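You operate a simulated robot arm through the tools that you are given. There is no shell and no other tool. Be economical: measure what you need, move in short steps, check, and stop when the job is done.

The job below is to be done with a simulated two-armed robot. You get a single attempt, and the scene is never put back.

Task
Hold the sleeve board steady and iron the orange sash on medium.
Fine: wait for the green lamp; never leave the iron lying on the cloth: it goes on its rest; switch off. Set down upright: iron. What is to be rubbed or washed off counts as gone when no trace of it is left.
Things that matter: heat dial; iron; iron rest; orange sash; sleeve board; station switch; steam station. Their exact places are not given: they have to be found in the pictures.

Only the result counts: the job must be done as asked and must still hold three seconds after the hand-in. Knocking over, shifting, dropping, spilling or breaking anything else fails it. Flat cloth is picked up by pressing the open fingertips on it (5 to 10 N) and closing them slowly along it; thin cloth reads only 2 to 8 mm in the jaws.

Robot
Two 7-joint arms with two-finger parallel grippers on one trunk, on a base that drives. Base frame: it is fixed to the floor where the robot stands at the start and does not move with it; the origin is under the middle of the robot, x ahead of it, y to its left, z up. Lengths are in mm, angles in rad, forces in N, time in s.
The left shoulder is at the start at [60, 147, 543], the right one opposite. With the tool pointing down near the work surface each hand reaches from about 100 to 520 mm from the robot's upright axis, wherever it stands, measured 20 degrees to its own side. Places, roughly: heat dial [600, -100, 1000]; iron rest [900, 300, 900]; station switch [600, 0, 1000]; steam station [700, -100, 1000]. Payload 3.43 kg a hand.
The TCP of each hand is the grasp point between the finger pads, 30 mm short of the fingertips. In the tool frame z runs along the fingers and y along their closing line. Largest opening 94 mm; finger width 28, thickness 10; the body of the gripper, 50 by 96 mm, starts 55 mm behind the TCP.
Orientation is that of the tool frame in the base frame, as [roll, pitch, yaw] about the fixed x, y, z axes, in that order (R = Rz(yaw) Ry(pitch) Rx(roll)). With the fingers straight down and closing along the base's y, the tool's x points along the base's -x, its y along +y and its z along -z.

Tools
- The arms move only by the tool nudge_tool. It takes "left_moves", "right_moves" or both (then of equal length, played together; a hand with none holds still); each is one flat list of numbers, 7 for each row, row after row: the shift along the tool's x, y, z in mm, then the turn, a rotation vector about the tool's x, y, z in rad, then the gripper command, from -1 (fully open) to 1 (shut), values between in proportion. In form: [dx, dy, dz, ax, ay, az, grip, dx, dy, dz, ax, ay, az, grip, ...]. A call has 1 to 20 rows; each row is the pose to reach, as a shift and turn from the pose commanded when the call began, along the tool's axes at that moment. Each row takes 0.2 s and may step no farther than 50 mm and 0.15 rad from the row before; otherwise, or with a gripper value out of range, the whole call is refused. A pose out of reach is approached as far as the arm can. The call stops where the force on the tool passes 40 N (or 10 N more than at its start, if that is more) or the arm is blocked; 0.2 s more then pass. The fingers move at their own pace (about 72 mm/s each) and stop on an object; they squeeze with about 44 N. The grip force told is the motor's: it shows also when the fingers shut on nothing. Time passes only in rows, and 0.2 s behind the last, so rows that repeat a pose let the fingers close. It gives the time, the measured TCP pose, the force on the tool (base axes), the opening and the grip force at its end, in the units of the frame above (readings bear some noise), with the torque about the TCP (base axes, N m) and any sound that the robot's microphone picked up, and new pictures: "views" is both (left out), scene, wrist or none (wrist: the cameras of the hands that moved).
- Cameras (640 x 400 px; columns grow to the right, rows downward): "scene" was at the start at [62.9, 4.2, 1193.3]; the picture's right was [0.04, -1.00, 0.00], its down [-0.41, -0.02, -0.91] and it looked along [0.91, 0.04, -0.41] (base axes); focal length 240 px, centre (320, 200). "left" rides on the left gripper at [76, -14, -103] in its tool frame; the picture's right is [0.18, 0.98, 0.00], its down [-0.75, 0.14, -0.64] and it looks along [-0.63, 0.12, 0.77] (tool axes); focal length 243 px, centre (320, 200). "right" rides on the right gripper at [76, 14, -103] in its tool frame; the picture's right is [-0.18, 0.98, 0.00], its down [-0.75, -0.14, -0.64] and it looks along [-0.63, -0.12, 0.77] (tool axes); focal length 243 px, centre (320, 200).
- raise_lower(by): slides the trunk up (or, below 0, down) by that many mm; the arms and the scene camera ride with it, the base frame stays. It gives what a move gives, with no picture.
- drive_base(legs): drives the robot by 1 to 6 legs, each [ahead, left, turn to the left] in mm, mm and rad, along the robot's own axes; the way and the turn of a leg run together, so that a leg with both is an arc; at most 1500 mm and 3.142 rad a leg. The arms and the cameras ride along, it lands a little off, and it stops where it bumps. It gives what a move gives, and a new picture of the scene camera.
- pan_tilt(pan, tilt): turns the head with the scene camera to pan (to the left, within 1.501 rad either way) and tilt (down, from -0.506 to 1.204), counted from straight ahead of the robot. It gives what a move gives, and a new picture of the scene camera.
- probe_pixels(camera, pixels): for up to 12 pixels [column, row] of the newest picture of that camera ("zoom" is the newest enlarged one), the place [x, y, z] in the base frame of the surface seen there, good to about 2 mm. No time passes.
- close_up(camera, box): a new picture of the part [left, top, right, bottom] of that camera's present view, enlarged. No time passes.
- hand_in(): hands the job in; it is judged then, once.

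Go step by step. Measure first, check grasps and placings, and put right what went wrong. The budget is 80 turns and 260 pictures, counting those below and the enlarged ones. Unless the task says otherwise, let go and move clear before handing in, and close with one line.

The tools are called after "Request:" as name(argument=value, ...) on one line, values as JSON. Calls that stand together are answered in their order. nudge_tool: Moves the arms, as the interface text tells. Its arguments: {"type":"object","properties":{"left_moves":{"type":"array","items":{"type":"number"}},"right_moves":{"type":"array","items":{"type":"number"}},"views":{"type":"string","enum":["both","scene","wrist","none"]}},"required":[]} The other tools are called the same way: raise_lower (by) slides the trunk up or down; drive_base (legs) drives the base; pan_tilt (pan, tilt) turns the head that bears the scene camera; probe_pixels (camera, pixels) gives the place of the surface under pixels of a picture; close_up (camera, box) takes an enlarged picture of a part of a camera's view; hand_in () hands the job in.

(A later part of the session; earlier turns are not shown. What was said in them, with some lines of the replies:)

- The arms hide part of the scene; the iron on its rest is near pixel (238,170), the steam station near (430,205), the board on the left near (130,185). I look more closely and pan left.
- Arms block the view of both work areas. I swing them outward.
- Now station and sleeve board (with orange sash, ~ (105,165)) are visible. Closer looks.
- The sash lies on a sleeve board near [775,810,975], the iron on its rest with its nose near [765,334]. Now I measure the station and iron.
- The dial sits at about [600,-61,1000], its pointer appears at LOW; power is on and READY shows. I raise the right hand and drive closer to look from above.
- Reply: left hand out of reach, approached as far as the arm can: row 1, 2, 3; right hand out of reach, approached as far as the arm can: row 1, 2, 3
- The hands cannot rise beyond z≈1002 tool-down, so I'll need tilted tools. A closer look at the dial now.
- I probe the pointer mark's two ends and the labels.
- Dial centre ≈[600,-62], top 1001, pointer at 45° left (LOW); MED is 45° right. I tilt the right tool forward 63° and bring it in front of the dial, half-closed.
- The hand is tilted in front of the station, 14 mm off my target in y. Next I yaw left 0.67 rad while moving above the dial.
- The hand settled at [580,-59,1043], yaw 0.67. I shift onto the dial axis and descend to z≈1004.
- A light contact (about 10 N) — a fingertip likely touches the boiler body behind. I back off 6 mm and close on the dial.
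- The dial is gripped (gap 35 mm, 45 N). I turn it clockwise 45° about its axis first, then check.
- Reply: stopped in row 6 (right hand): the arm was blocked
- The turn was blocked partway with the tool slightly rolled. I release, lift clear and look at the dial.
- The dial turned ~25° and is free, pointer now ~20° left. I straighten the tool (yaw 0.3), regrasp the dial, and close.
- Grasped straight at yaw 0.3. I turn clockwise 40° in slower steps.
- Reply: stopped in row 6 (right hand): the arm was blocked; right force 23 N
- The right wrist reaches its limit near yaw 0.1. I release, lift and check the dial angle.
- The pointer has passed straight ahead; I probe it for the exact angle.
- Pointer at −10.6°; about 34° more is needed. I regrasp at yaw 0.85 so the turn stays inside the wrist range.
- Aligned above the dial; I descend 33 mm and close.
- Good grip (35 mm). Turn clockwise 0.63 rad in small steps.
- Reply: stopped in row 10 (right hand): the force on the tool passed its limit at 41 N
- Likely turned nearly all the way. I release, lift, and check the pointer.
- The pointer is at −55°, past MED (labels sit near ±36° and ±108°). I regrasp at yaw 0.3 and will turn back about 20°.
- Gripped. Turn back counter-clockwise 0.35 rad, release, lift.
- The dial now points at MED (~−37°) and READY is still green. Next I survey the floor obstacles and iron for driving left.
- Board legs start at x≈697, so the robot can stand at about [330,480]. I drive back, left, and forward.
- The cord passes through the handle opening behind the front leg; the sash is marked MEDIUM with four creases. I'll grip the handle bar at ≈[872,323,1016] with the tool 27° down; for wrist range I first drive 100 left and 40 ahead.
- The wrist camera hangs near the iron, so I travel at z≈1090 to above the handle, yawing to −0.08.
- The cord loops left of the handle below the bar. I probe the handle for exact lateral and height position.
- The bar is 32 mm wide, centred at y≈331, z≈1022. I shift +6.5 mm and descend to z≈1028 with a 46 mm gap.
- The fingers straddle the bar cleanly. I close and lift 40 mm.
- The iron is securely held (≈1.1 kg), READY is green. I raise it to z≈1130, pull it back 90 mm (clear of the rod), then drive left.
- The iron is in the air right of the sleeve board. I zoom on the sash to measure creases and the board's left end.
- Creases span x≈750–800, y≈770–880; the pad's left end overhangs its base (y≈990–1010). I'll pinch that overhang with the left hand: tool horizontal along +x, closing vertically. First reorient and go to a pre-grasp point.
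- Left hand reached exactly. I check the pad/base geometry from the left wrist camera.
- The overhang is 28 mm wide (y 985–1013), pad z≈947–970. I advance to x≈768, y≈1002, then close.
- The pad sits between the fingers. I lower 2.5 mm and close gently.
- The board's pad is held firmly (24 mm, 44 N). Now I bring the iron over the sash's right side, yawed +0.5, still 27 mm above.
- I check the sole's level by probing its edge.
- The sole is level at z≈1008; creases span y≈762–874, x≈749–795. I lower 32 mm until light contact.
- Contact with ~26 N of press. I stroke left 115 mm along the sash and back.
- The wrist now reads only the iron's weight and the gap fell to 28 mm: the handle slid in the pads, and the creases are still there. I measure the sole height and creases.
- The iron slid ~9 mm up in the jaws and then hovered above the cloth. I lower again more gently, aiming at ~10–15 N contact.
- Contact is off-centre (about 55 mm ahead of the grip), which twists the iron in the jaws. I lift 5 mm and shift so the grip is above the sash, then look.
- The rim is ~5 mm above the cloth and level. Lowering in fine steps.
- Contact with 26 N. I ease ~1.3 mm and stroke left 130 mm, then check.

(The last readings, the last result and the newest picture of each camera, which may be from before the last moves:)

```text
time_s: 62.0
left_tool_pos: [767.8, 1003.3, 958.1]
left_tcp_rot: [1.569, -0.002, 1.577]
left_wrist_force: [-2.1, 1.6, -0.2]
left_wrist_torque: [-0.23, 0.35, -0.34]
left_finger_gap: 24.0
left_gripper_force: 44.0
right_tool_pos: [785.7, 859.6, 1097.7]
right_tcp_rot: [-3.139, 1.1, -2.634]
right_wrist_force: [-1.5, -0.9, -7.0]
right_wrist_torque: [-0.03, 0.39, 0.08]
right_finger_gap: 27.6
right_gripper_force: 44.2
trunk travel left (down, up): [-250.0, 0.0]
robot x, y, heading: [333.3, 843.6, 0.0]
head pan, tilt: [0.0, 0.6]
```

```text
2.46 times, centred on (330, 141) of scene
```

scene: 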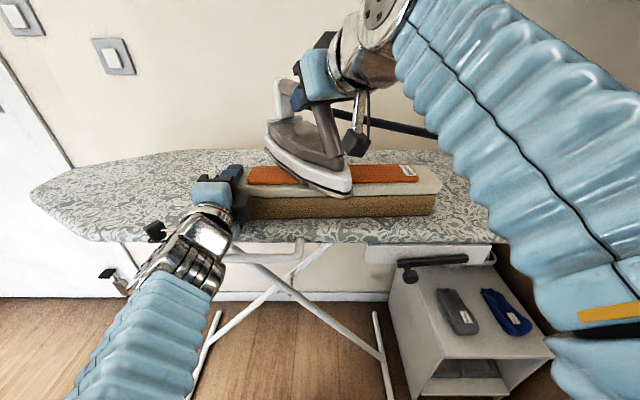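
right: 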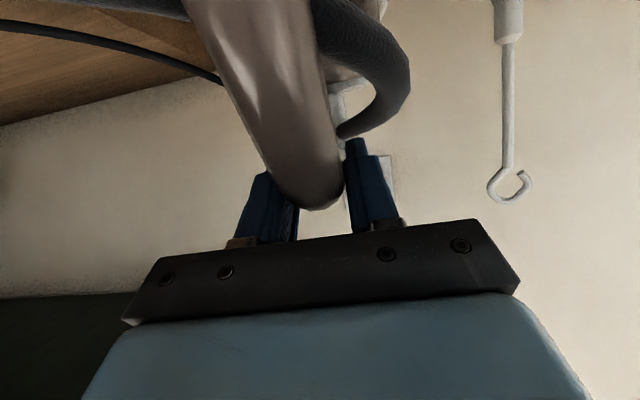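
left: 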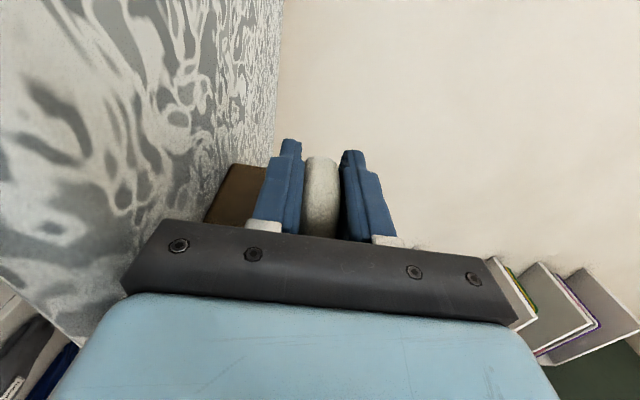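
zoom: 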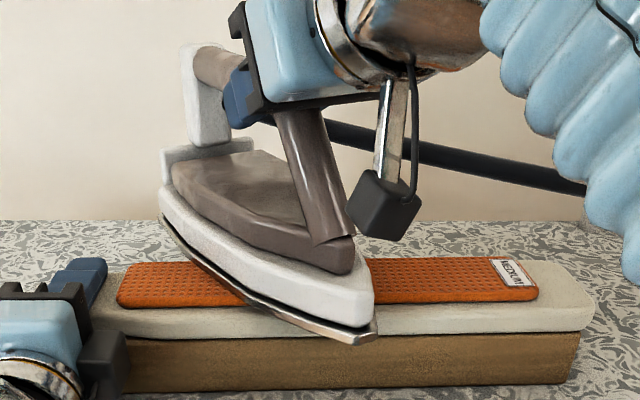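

The swept part of the sash at right is smooth now. Contact is light (~4 N), so I press 0.8 mm more and stroke back right.

Request:
nudge_tool(right_moves=[0.7, 0, 0.4, 0, 0, 0, 0.9, 3.6, -11.4, -5.2, 0, 0, 0, 0.9, 6.4, -22.7, -10.9, 0, 0, 0, 0.9, 9.3, -34.1, -16.5, 0, 0, 0, 0.9, 12.2, -45.4, -22.1, 0, 0, 0, 0.9, 15.0, -56.8, -27.7, 0, 0, 0, 0.9, 17.9, -68.2, -33.4, 0, 0, 0, 0.9, 20.8, -79.5, -39, 0, 0, 0, 0.9, 23.6, -90.9, -44.6, 0, 0, 0, 0.9, 26.5, -102.3, -50.3, 0, 0, 0, 0.9, 29.4, -113.6, -55.9, 0, 0, 0, 0.9], views="scene")

Request:
close_up(camera="scene", box=[220, 120, 460, 240])

```text
time_s: 64.4
left_tool_pos: [765.5, 1001.8, 957.6]
left_tcp_rot: [1.568, 0.0, 1.575]
left_wrist_force: [-0.4, -9.0, 0.6]
left_wrist_torque: [-0.24, 0.55, -0.09]
left_finger_gap: 23.8
left_gripper_force: 44.3
right_tool_pos: [784.3, 727.0, 1096.2]
right_tcp_rot: [-3.138, 1.101, -2.634]
right_wrist_force: [1.2, 7.9, 15.2]
right_wrist_torque: [0.54, -0.32, 0.26]
right_finger_gap: 28.0
right_gripper_force: 44.2
trunk travel left (down, up): [-250.0, 0.0]
robot x, y, heading: [330.6, 845.5, 0.006]
head pan, tilt: [0.0, 0.6]
```

scene: 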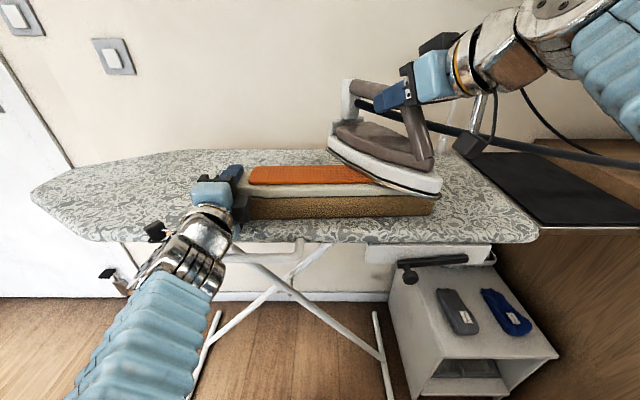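

```text
2.67 times, centred on (340, 180) of scene
```

zoom: 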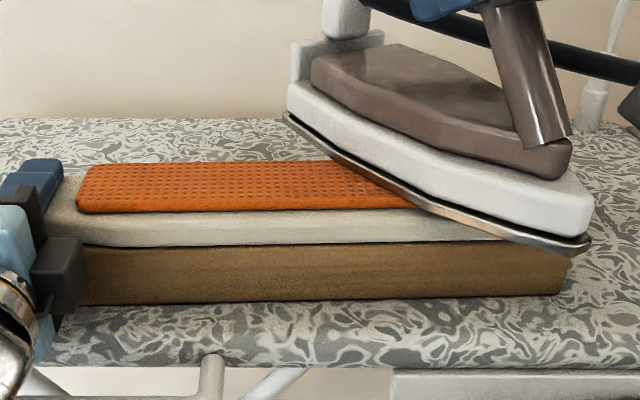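

The sash looks smooth. I lift the iron, move it right, and inspect closely.

Request:
nudge_tool(right_moves=[-17, 0, -9, 0, 0, 0, 0.9, -34, 0, -17, 0, 0, 0, 0.9, -27, -29, -31, 0, 0, 0, 0.9, -19, -58, -46, 0, 0, 0, 0.9, -12, -87, -60, 0, 0, 0, 0.9, -12, -87, -60, 0, 0, 0, 0.9], views="none")

Request:
close_up(camera="scene", box=[240, 150, 350, 200])

Request:
close_up(camera="scene", box=[330, 150, 440, 200])

```text
time_s: 65.8
left_tool_pos: [767.9, 1002.9, 957.2]
left_tcp_rot: [1.57, 0.001, 1.575]
left_wrist_force: [0.7, 1.6, 3.5]
left_wrist_torque: [-0.32, 0.32, -0.03]
left_finger_gap: 24.0
left_gripper_force: 44.4
right_tool_pos: [787.4, 627.5, 1137.3]
right_tcp_rot: [-3.139, 1.098, -2.634]
right_wrist_force: [-1.0, -0.4, -10.6]
right_wrist_torque: [-0.13, 0.32, 0.02]
right_finger_gap: 28.0
right_gripper_force: 44.4
trunk travel left (down, up): [-250.0, 0.0]
robot x, y, heading: [330.5, 843.0, 0.002]
head pan, tilt: [0.0, 0.6]
```

```text
5.82 times, centred on (295, 175) of scene
```

zoom: 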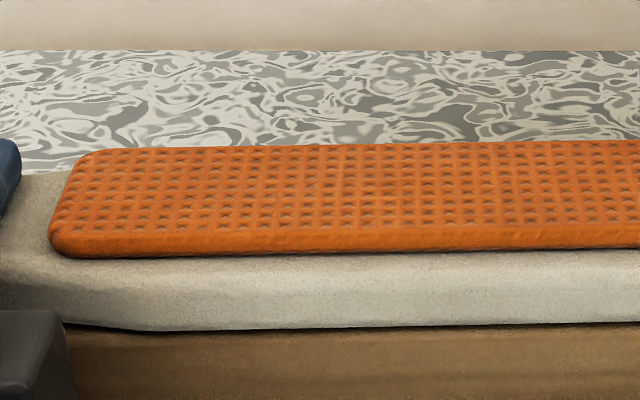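

```text
5.82 times, centred on (385, 175) of scene
```

zoom: 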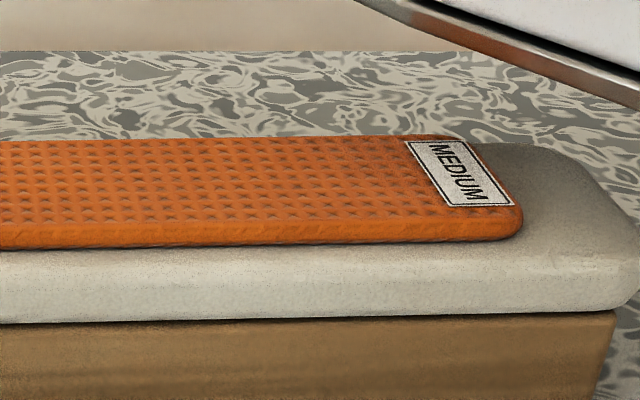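

The creases are gone at this scale; one tighter look at the formerly creased area.

Request:
close_up(camera="scene", box=[280, 160, 330, 191])

Request:
close_up(camera="scene", box=[325, 160, 375, 191])

```text
12.80 times, centred on (305, 176) of scene
```

zoom: 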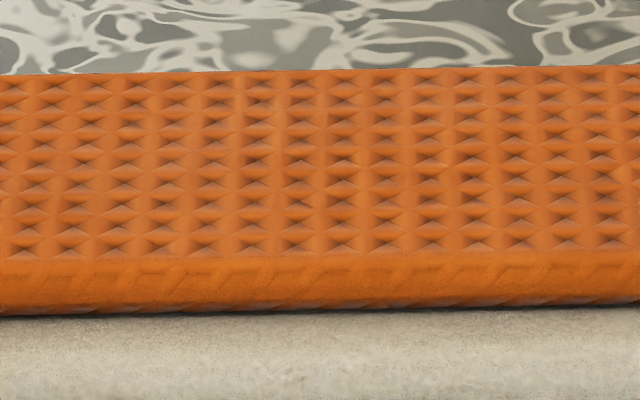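

```text
12.80 times, centred on (350, 176) of scene
```

zoom: 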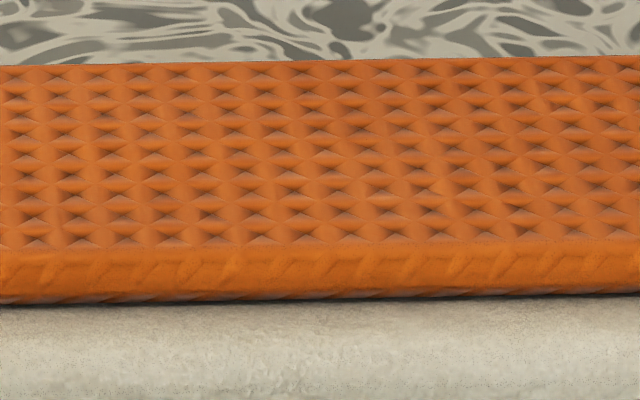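

Clean, no trace. I release the board with the left hand and retreat while the right yaws the iron back.

Request:
nudge_tool(left_moves=[0, 0, 0, 0, 0, 0, 0.2, 0, 0, 0, 0, 0, 0, -0.28, 0, 0, 0, 0, 0, 0, -0.28, 0, 0, -45, 0, 0, 0, -0.28, 0, 0, -90, 0, 0, 0, -0.28, 0, 0, -135, 0, 0, 0, -0.28, 0, 0, -180, 0, 0, 0, -0.28, 0, 0, -180, 0, 0, 0, -0.28], right_moves=[0, 0, 0, 0, 0, 0, 0.9, 0, 0, 0, 0, 0, 0, 0.9, 2, -5, -4, 0.105, 0, 0.054, 0.9, 4, -10, -8, 0.21, 0, 0.107, 0.9, 6, -15, -12, 0.316, 0, 0.161, 0.9, 8, -20, -16, 0.421, 0, 0.214, 0.9, 10, -24.6, -19.3, 0.526, 0, 0.268, 0.9, 10, -24.6, -19.3, 0.526, 0, 0.268, 0.9], views="scene")

Request:
probe_pixels(camera="scene", pixels=[[437, 190], [430, 205]])

```text
time_s: 67.6
left_tool_pos: [587.5, 1003.5, 961.4]
left_tcp_rot: [1.569, -0.001, 1.576]
left_wrist_force: [0.3, 0.0, -0.1]
left_wrist_torque: [0.0, -0.04, -0.03]
left_finger_gap: 60.2
left_gripper_force: 0.0
right_tool_pos: [777.1, 596.8, 1136.2]
right_tcp_rot: [-3.141, 1.101, 3.052]
right_wrist_force: [-0.3, 0.7, -10.9]
right_wrist_torque: [0.05, 0.36, 0.04]
right_finger_gap: 27.7
right_gripper_force: 43.8
trunk travel left (down, up): [-250.0, 0.0]
robot x, y, heading: [330.0, 849.2, 0.003]
head pan, tilt: [0.0, 0.6]
```

scene: 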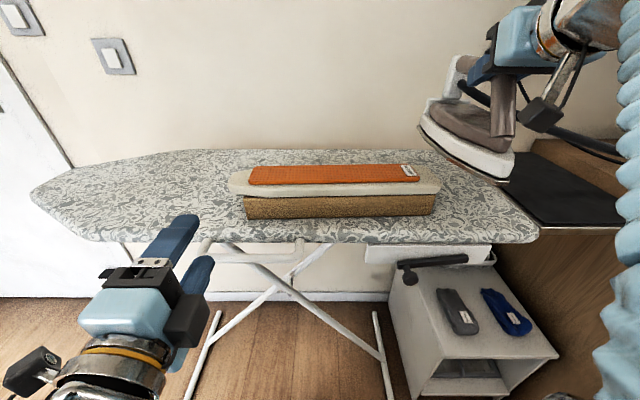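

```text
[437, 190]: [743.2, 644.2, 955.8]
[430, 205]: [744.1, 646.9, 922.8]
```

The board stayed in place. I drive back right 270 mm to the rest.

Request:
drive_base(legs=[[0, -270, 0]])

Request:
pan_tilt(pan=-0.35, tilt=0.5)

```text
time_s: 69.5
left_tool_pos: [589.3, 728.8, 961.8]
left_tcp_rot: [1.568, -0.001, 1.572]
left_wrist_force: [-0.5, 0.6, -0.1]
left_wrist_torque: [0.02, 0.02, 0.0]
left_finger_gap: 60.1
left_gripper_force: 0.1
right_tool_pos: [775.6, 322.9, 1135.8]
right_tcp_rot: [-3.141, 1.101, 3.052]
right_wrist_force: [-0.1, 0.4, -11.8]
right_wrist_torque: [0.02, 0.36, 0.0]
right_finger_gap: 28.0
right_gripper_force: 44.2
trunk travel left (down, up): [-250.0, 0.0]
robot x, y, heading: [332.9, 572.4, -0.0]
head pan, tilt: [0.0, 0.6]
```

scene: 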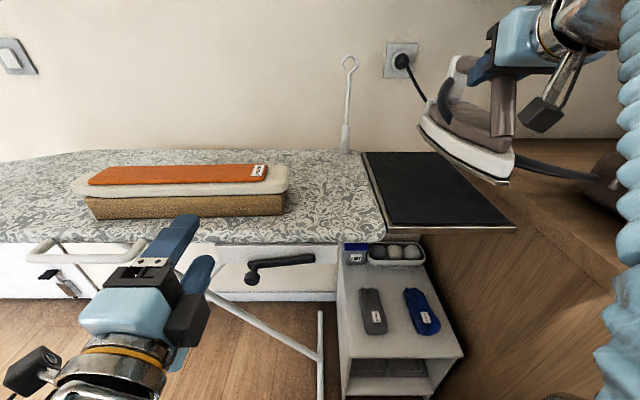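

```text
time_s: 70.4
left_tool_pos: [588.9, 728.9, 960.5]
left_tcp_rot: [1.568, 0.0, 1.57]
left_wrist_force: [-0.7, -0.3, -0.2]
left_wrist_torque: [0.03, -0.01, 0.02]
left_finger_gap: 60.2
left_gripper_force: 0.1
right_tool_pos: [776.6, 322.7, 1135.0]
right_tcp_rot: [-3.141, 1.1, 3.049]
right_wrist_force: [0.2, 1.1, -10.6]
right_wrist_torque: [0.03, 0.36, 0.01]
right_finger_gap: 28.2
right_gripper_force: 44.1
trunk travel left (down, up): [-250.0, 0.0]
robot x, y, heading: [334.0, 573.9, -0.005]
head pan, tilt: [-0.351, 0.499]
```

scene: 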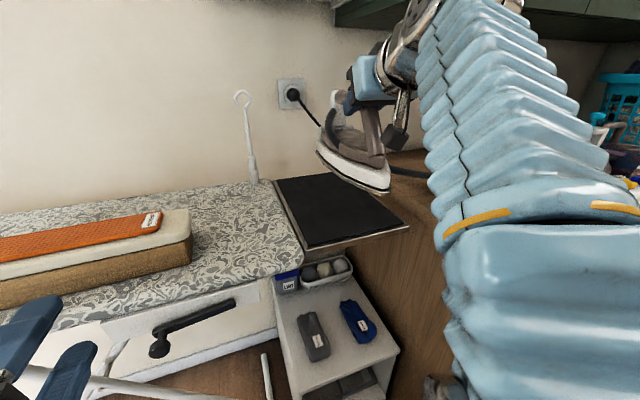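

Over the rest area. I move the iron forward over the rest and down to ~35 mm above it.

Request:
nudge_tool(right_moves=[-14, 5.6, 28, 0, 0, 0, 0.9, -29, 11, 57, 0, 0, 0, 0.9, -43, 16.9, 85, 0, 0, 0, 0.9, -10, 16.9, 102, 0, 0, 0, 0.9, 23, 16.9, 119, 0, 0, 0, 0.9, 23, 16.9, 119, 0, 0, 0, 0.9], views="scene")

Request:
close_up(camera="scene", box=[250, 110, 430, 260])

```text
time_s: 71.8
left_tool_pos: [589.6, 729.5, 960.7]
left_tcp_rot: [1.57, 0.001, 1.572]
left_wrist_force: [-0.6, -0.7, 0.5]
left_wrist_torque: [0.02, -0.02, 0.01]
left_finger_gap: 60.2
left_gripper_force: 0.0
right_tool_pos: [875.9, 333.2, 1062.2]
right_tcp_rot: [-3.141, 1.1, 3.054]
right_wrist_force: [-0.5, 0.4, -10.6]
right_wrist_torque: [0.04, 0.39, 0.01]
right_finger_gap: 27.9
right_gripper_force: 44.0
trunk travel left (down, up): [-250.0, 0.0]
robot x, y, heading: [333.5, 573.8, -0.002]
head pan, tilt: [-0.351, 0.499]
```

scene: 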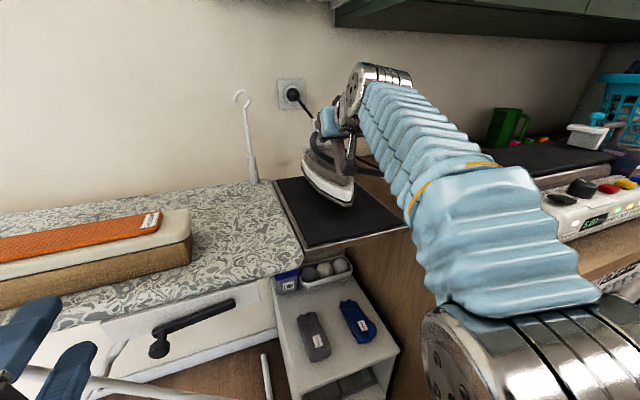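

```text
2.67 times, centred on (340, 185) of scene
```

zoom: 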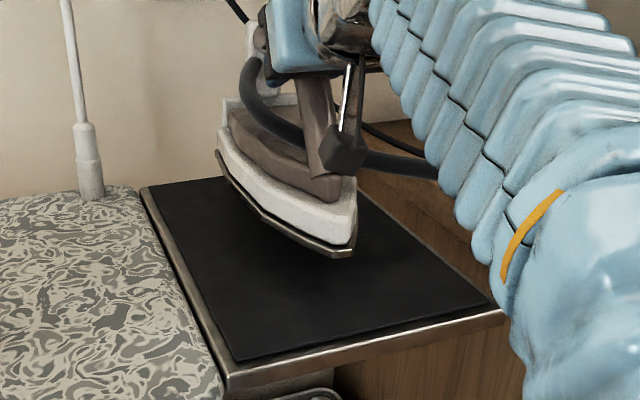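

Aligned above the mat. I lower ~39 mm in shrinking steps.

Request:
nudge_tool(right_moves=[13.4, 0, 6.8, 0, 0, 0, 0.9, 25, 0, 12.7, 0, 0, 0, 0.9, 31.2, 0, 15.9, 0, 0, 0, 0.9, 34, 0, 17.2, 0, 0, 0, 0.9, 34, 0, 17.2, 0, 0, 0, 0.9], views="none")

Request:
close_up(camera="scene", box=[250, 110, 430, 260])

Request:
probe_pixels(camera="zoom", pixels=[[335, 280], [285, 260], [240, 210], [218, 180], [350, 300]])

```text
time_s: 73.0
left_tool_pos: [588.6, 730.9, 961.2]
left_tcp_rot: [1.568, 0.0, 1.572]
left_wrist_force: [-0.3, 1.1, 0.9]
left_wrist_torque: [-0.01, -0.03, 0.03]
left_finger_gap: 60.3
left_gripper_force: 0.0
right_tool_pos: [873.8, 331.8, 1025.0]
right_tcp_rot: [-3.138, 1.104, 3.054]
right_wrist_force: [1.2, -1.0, -2.6]
right_wrist_torque: [-0.47, -0.88, 0.08]
right_finger_gap: 28.0
right_gripper_force: 43.7
trunk travel left (down, up): [-250.0, 0.0]
robot x, y, heading: [336.1, 574.8, -0.004]
head pan, tilt: [-0.351, 0.499]
```

```text
2.67 times, centred on (340, 185) of scene
```

zoom: 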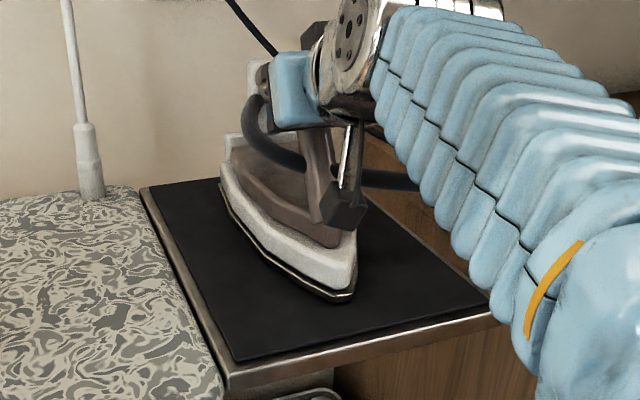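

```text
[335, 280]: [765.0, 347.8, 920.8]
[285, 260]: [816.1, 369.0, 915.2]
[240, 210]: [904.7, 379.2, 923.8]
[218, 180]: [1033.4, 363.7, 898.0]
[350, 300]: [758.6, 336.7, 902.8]
```

The heel touches first (8 N). I lower 1.5 mm more, then check.

Request:
nudge_tool(right_moves=[0.7, 0, 0.35, 0, 0, 0, 0.9, 1.4, 0, 0.7, 0, 0, 0, 0.9, 1.4, 0, 0.7, 0, 0, 0, 0.9], views="none")

```text
time_s: 73.8
left_tool_pos: [588.3, 730.7, 962.3]
left_tcp_rot: [1.567, 0.0, 1.571]
left_wrist_force: [-0.5, -0.5, 1.2]
left_wrist_torque: [-0.03, 0.0, 0.0]
left_finger_gap: 60.3
left_gripper_force: 0.1
right_tool_pos: [872.2, 331.7, 1024.0]
right_tcp_rot: [-3.141, 1.103, 3.053]
right_wrist_force: [-1.7, 2.4, 6.5]
right_wrist_torque: [-0.08, -1.6, 0.25]
right_finger_gap: 27.9
right_gripper_force: 44.5
trunk travel left (down, up): [-250.0, 0.0]
robot x, y, heading: [332.1, 573.1, -0.003]
head pan, tilt: [-0.351, 0.499]
```

It rests on the mat; I open the fingers slightly wide and then lift straight up.

Request:
nudge_tool(right_moves=[1.4, 0, 0.7, 0, 0, 0, 0.3, 1.4, 0, 0.7, 0, 0, 0, 0.02, 1.4, 0, 0.7, 0, 0, 0, 0.02, 1.4, 0, 0.7, 0, 0, 0, 0.02], views="wrist")

Request:
close_up(camera="scene", box=[250, 110, 430, 260])

```text
time_s: 74.8
left_tool_pos: [588.6, 729.9, 961.4]
left_tcp_rot: [1.57, 0.001, 1.571]
left_wrist_force: [0.1, 0.2, -0.4]
left_wrist_torque: [0.02, -0.02, -0.04]
left_finger_gap: 60.1
left_gripper_force: 0.1
right_tool_pos: [873.2, 332.5, 1020.7]
right_tcp_rot: [-3.14, 1.103, 3.051]
right_wrist_force: [-0.3, -0.4, 0.3]
right_wrist_torque: [-0.01, 0.04, 0.02]
right_finger_gap: 46.2
right_gripper_force: 0.0
trunk travel left (down, up): [-250.0, 0.0]
robot x, y, heading: [330.3, 575.2, -0.004]
head pan, tilt: [-0.351, 0.499]
```

right: 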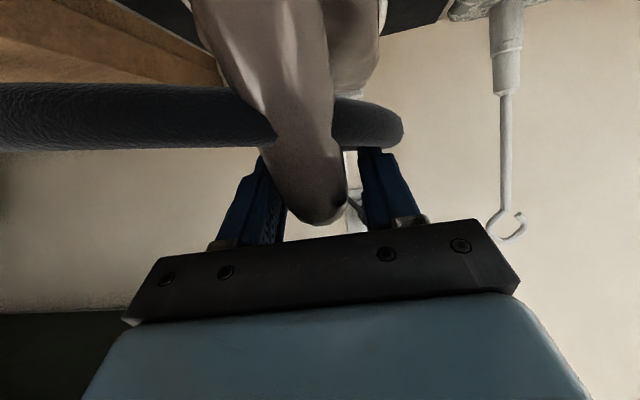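

```text
2.67 times, centred on (340, 185) of scene
```

zoom: 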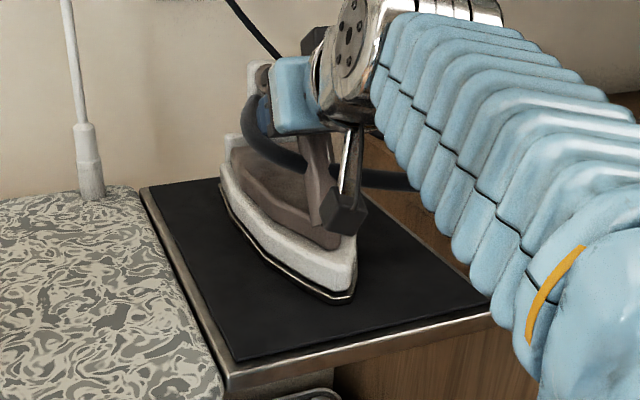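

The iron stands free on the rest. I lift straight up and pull back.

Request:
nudge_tool(right_moves=[-18, 0, -9, 0, 0, 0, 0.02, -40, 0, -21, 0, 0, 0, 0.02, -62, 0, -32, 0, 0, 0, 0.02, -43, -4, -70, 0, 0, 0, 0.02, -24, -8, -108, 0, 0, 0, 0.02, -5, -12, -146, 0, 0, 0, 0.02, 15, -15.6, -182, 0, 0, 0, 0.02, 15, -15.6, -182, 0, 0, 0, 0.02], views="scene")

Request:
close_up(camera="scene", box=[250, 110, 430, 260])

```text
time_s: 76.6
left_tool_pos: [588.7, 730.6, 961.3]
left_tcp_rot: [1.566, 0.0, 1.568]
left_wrist_force: [0.4, 0.7, -0.1]
left_wrist_torque: [-0.03, 0.0, -0.01]
left_finger_gap: 60.3
left_gripper_force: 0.1
right_tool_pos: [704.4, 334.2, 1090.0]
right_tcp_rot: [-3.14, 1.101, 3.051]
right_wrist_force: [0.6, -0.1, 1.1]
right_wrist_torque: [-0.02, -0.01, -0.01]
right_finger_gap: 46.0
right_gripper_force: 0.0
trunk travel left (down, up): [-250.0, 0.0]
robot x, y, heading: [331.7, 577.2, -0.006]
head pan, tilt: [-0.351, 0.499]
```

scene: 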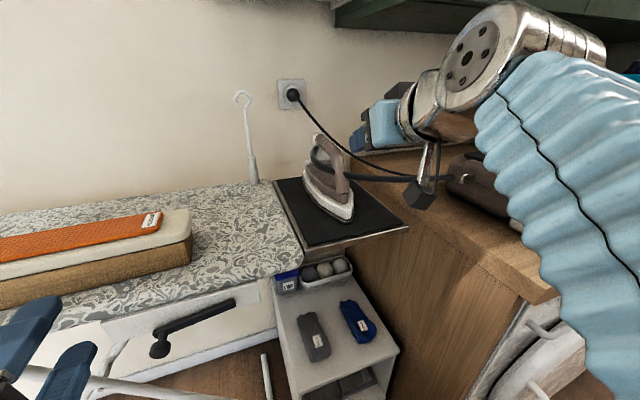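

```text
2.67 times, centred on (340, 185) of scene
```

zoom: 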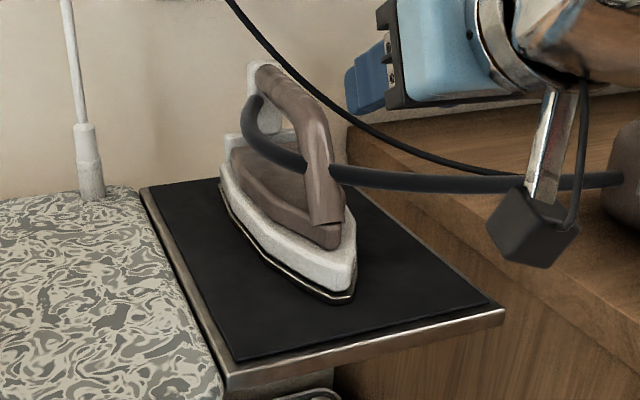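

The iron stands properly on its rest. Now the switch-off: drive back and right so the right hand is before the station switch.

Request:
drive_base(legs=[[-185, 0, 0], [0, -315, 0]])

Request:
pan_tilt(pan=-0.5, tilt=0.5)

```text
time_s: 79.8
left_tool_pos: [401.0, 416.8, 960.9]
left_tcp_rot: [1.57, -0.001, 1.565]
left_wrist_force: [-0.6, 0.6, -1.1]
left_wrist_torque: [-0.01, -0.01, -0.03]
left_finger_gap: 60.2
left_gripper_force: 0.1
right_tool_pos: [514.5, 18.9, 1091.9]
right_tcp_rot: [-3.141, 1.102, 3.047]
right_wrist_force: [0.1, 0.3, 0.2]
right_wrist_torque: [0.0, -0.02, 0.0]
right_finger_gap: 46.0
right_gripper_force: 0.1
trunk travel left (down, up): [-250.0, 0.0]
robot x, y, heading: [141.2, 260.3, -0.005]
head pan, tilt: [-0.351, 0.499]
```

scene: 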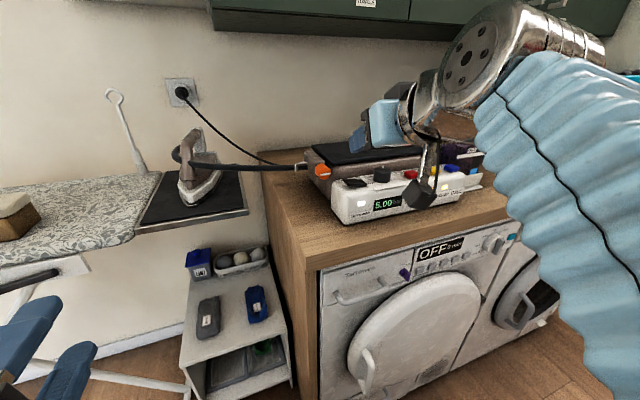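

```text
time_s: 80.5
left_tool_pos: [400.3, 416.4, 959.9]
left_tcp_rot: [1.569, 0.001, 1.564]
left_wrist_force: [-0.1, -0.3, 0.6]
left_wrist_torque: [-0.02, 0.0, 0.03]
left_finger_gap: 60.1
left_gripper_force: 0.2
right_tool_pos: [513.9, 20.0, 1091.2]
right_tcp_rot: [-3.141, 1.1, 3.046]
right_wrist_force: [0.1, -0.8, 0.1]
right_wrist_torque: [0.0, 0.0, 0.0]
right_finger_gap: 46.3
right_gripper_force: 0.0
trunk travel left (down, up): [-250.0, 0.0]
robot x, y, heading: [139.9, 265.5, -0.009]
head pan, tilt: [-0.499, 0.499]
```

scene: 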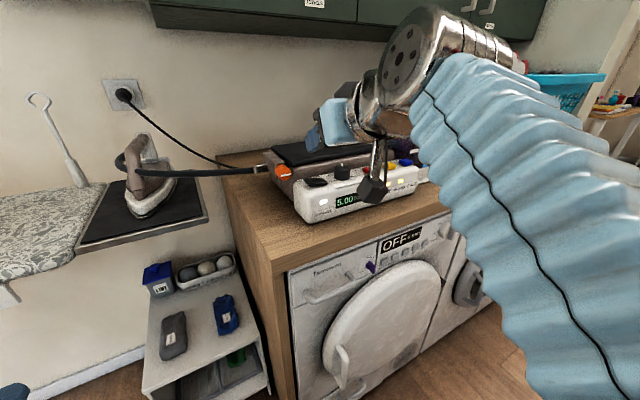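

Request:
close_up(camera="scene", box=[285, 155, 365, 215])

Request:
probe_pixels(camera="zoom", pixels=[[170, 178], [200, 190], [250, 200], [300, 205], [330, 185], [180, 215], [300, 230], [230, 180]])

```text
6.67 times, centred on (325, 185) of scene
```

zoom: 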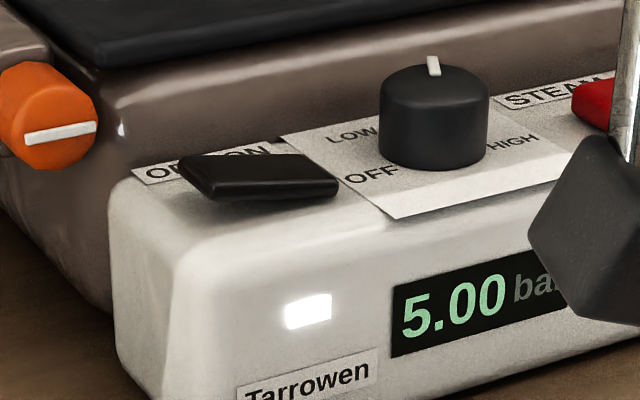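

```text
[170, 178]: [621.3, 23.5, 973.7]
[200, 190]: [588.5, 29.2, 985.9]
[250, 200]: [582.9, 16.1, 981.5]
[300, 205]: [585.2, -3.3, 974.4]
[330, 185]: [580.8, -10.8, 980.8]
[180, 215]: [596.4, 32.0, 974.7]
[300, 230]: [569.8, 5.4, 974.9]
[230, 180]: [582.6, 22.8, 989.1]
```

OFF is the left end of the rocker, now standing high (z≈989 at y≈28). I close the fingers and bring the tip just above that end.

Request:
nudge_tool(right_moves=[-13, 4, 26, 0, 0, 0, 1, -26.4, 8.6, 51.8, 0, 0, 0, 1, -26.4, 8.6, 51.8, 0, 0, 0, 1, -5, 8.6, 63, 0, 0, 0, 1, 15, 8.6, 73, 0, 0, 0, 1, 35, 8.6, 83, 0, 0, 0, 1, 35, 8.6, 83, 0, 0, 0, 1], views="none")

Request:
close_up(camera="scene", box=[265, 145, 365, 215])

```text
time_s: 82.1
left_tool_pos: [399.5, 417.9, 961.2]
left_tcp_rot: [1.57, 0.0, 1.566]
left_wrist_force: [0.3, -0.4, 0.6]
left_wrist_torque: [0.02, 0.02, 0.0]
left_finger_gap: 60.3
left_gripper_force: 0.1
right_tool_pos: [572.7, 23.9, 1020.8]
right_tcp_rot: [-3.141, 1.1, 3.047]
right_wrist_force: [0.9, -0.8, 0.5]
right_wrist_torque: [-0.02, 0.03, 0.0]
right_finger_gap: 0.1
right_gripper_force: 32.7
trunk travel left (down, up): [-250.0, 0.0]
robot x, y, heading: [141.6, 259.8, -0.004]
head pan, tilt: [-0.499, 0.499]
```

```text
5.71 times, centred on (315, 180) of scene
```

zoom: 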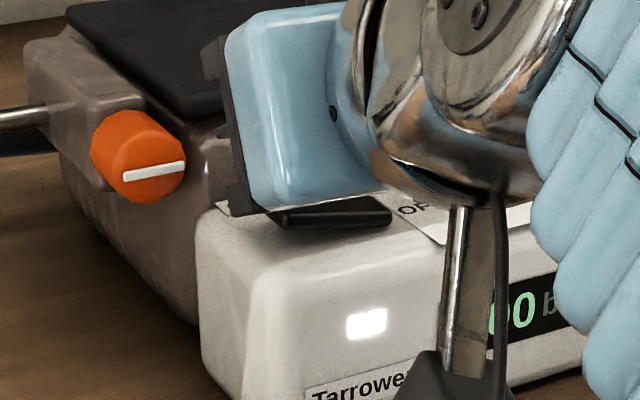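

Positioned; I press down in steps and back up.

Request:
nudge_tool(right_moves=[3.6, 0, 1.8, 0, 0, 0, 1, 7.1, 0, 3.6, 0, 0, 0, 1, 9.8, 0, 5, 0, 0, 0, 1, 12.5, 0, 6.4, 0, 0, 0, 1, 12.5, 0, 6.4, 0, 0, 0, 1], views="none")

Request:
close_up(camera="scene", box=[265, 145, 365, 215])

```text
time_s: 83.3
left_tool_pos: [401.1, 417.2, 961.9]
left_tcp_rot: [1.567, -0.001, 1.567]
left_wrist_force: [0.1, -0.7, -0.9]
left_wrist_torque: [-0.01, -0.03, 0.01]
left_finger_gap: 60.3
left_gripper_force: 0.0
right_tool_pos: [572.7, 23.4, 1010.4]
right_tcp_rot: [-3.133, 1.109, 3.051]
right_wrist_force: [11.3, -2.3, 30.5]
right_wrist_torque: [-0.39, -0.9, 0.09]
right_finger_gap: 0.1
right_gripper_force: 33.3
trunk travel left (down, up): [-250.0, 0.0]
robot x, y, heading: [143.6, 262.8, -0.013]
head pan, tilt: [-0.499, 0.499]
```

```text
5.71 times, centred on (315, 180) of scene
```

zoom: 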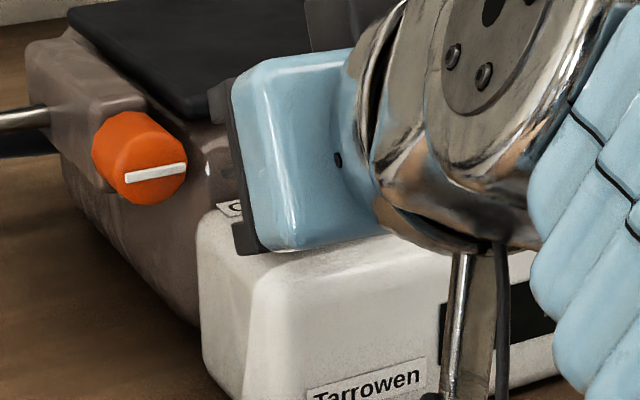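

The white lamp and display went dark: it is off. I lift straight off and check.

Request:
nudge_tool(right_moves=[-14, 0, -7, 0, 0, 0, 1, -36, 0, -18, 0, 0, 0, 1, -60, 0, -31, 0, 0, 0, 1, -45, 0, -65, 0, 0, 0, 1, -30, 0, -100, 0, 0, 0, 1, -30, 0, -100, 0, 0, 0, 1], views="none")

Request:
drive_base(legs=[[-120, 0, 0]])

Request:
close_up(camera="scene", box=[60, 90, 460, 290])

Request:
pan_tilt(pan=0.2, tilt=0.45)

```text
time_s: 84.7
left_tool_pos: [400.3, 416.8, 961.7]
left_tcp_rot: [1.57, 0.0, 1.566]
left_wrist_force: [0.2, -0.4, 0.3]
left_wrist_torque: [-0.02, 0.0, -0.01]
left_finger_gap: 60.3
left_gripper_force: 0.0
right_tool_pos: [503.2, 36.3, 1080.0]
right_tcp_rot: [-3.137, 1.099, 3.046]
right_wrist_force: [0.0, 0.0, 0.2]
right_wrist_torque: [0.02, 0.0, -0.02]
right_finger_gap: 0.4
right_gripper_force: 33.0
right hand out of reach, approached as far as the arm can: row 5, 6
trunk travel left (down, up): [-250.0, 0.0]
robot x, y, heading: [144.0, 260.1, -0.007]
head pan, tilt: [-0.499, 0.499]
```

```text
time_s: 86.0
left_tool_pos: [282.5, 417.3, 961.1]
left_tcp_rot: [1.569, 0.001, 1.566]
left_wrist_force: [0.6, 0.3, 0.4]
left_wrist_torque: [-0.01, -0.02, 0.01]
left_finger_gap: 60.2
left_gripper_force: 0.0
right_tool_pos: [385.5, 37.9, 1080.1]
right_tcp_rot: [-3.139, 1.098, 3.045]
right_wrist_force: [0.5, 0.7, 0.2]
right_wrist_torque: [-0.02, 0.01, 0.01]
right_finger_gap: 0.2
right_gripper_force: 33.3
trunk travel left (down, up): [-250.0, 0.0]
robot x, y, heading: [24.7, 263.3, -0.013]
head pan, tilt: [-0.499, 0.499]
```

scene: 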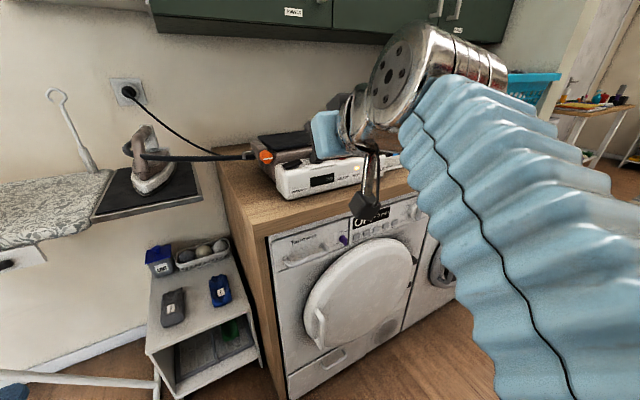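

```text
1.60 times, centred on (260, 190) of scene
```

zoom: 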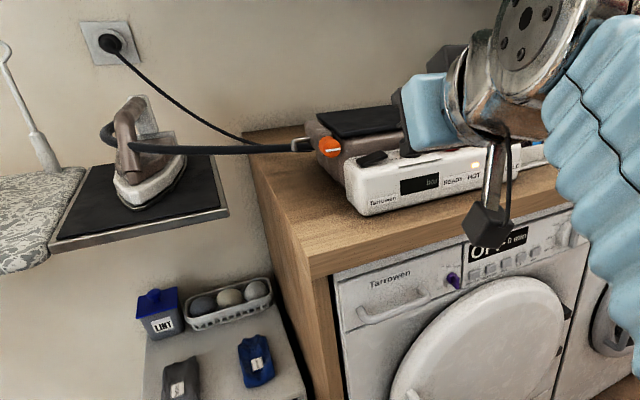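

```text
time_s: 87.0
left_tool_pos: [282.0, 417.5, 961.3]
left_tcp_rot: [1.571, 0.0, 1.566]
left_wrist_force: [-0.6, 1.0, -0.4]
left_wrist_torque: [0.01, 0.03, 0.02]
left_finger_gap: 60.2
left_gripper_force: 0.2
right_tool_pos: [386.3, 36.7, 1080.1]
right_tcp_rot: [-3.141, 1.1, 3.046]
right_wrist_force: [-0.1, 0.7, -0.8]
right_wrist_torque: [0.01, -0.04, 0.0]
right_finger_gap: 0.0
right_gripper_force: 33.0
trunk travel left (down, up): [-250.0, 0.0]
robot x, y, heading: [25.4, 264.6, -0.015]
head pan, tilt: [0.201, 0.45]
```

scene: 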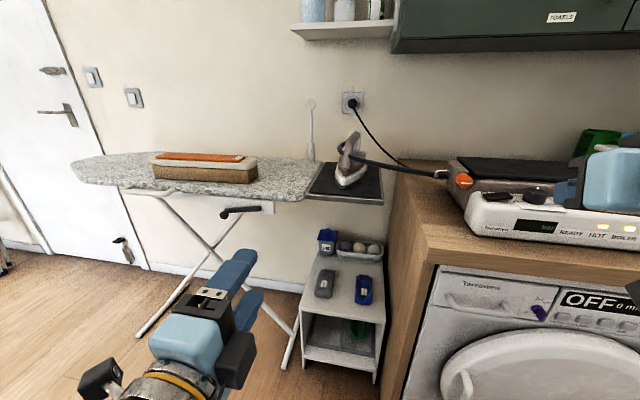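

The station's lamp and display are dark; only the HOT/BOILER lamps still glow. One last close look at switch and dial.

Request:
close_up(camera="scene", box=[440, 150, 640, 250])

Request:
probe_pixels(camera="zoom", pixels=[[85, 225], [420, 250], [250, 120], [222, 160]])

```text
3.20 times, centred on (540, 200) of scene
```

zoom: 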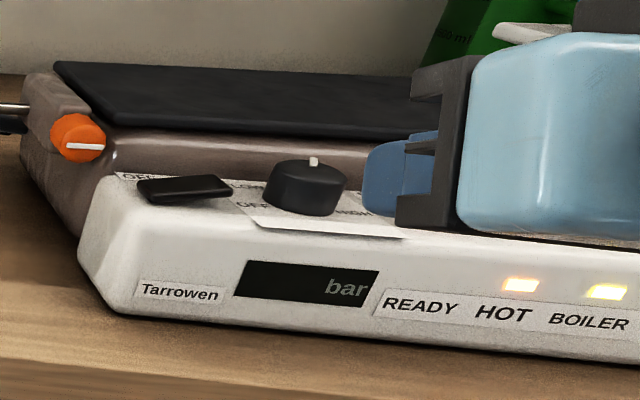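

```text
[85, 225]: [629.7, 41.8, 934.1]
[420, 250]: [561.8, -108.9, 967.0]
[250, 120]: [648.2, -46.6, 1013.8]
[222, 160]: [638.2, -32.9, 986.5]
```

The rocker is over to OFF, the lamp and display are dark, the iron stands on its rest, the sash is smooth, and the board has not moved. I hand in.

Request:
hand_in()

```text
The job is handed in.
```

I ironed the orange sash smooth on medium, with the READY lamp green and the left hand holding the sleeve board. The iron is back upright on its rest and the station is switched off, though its HOT and BOILER lamps were still lit at hand-in.
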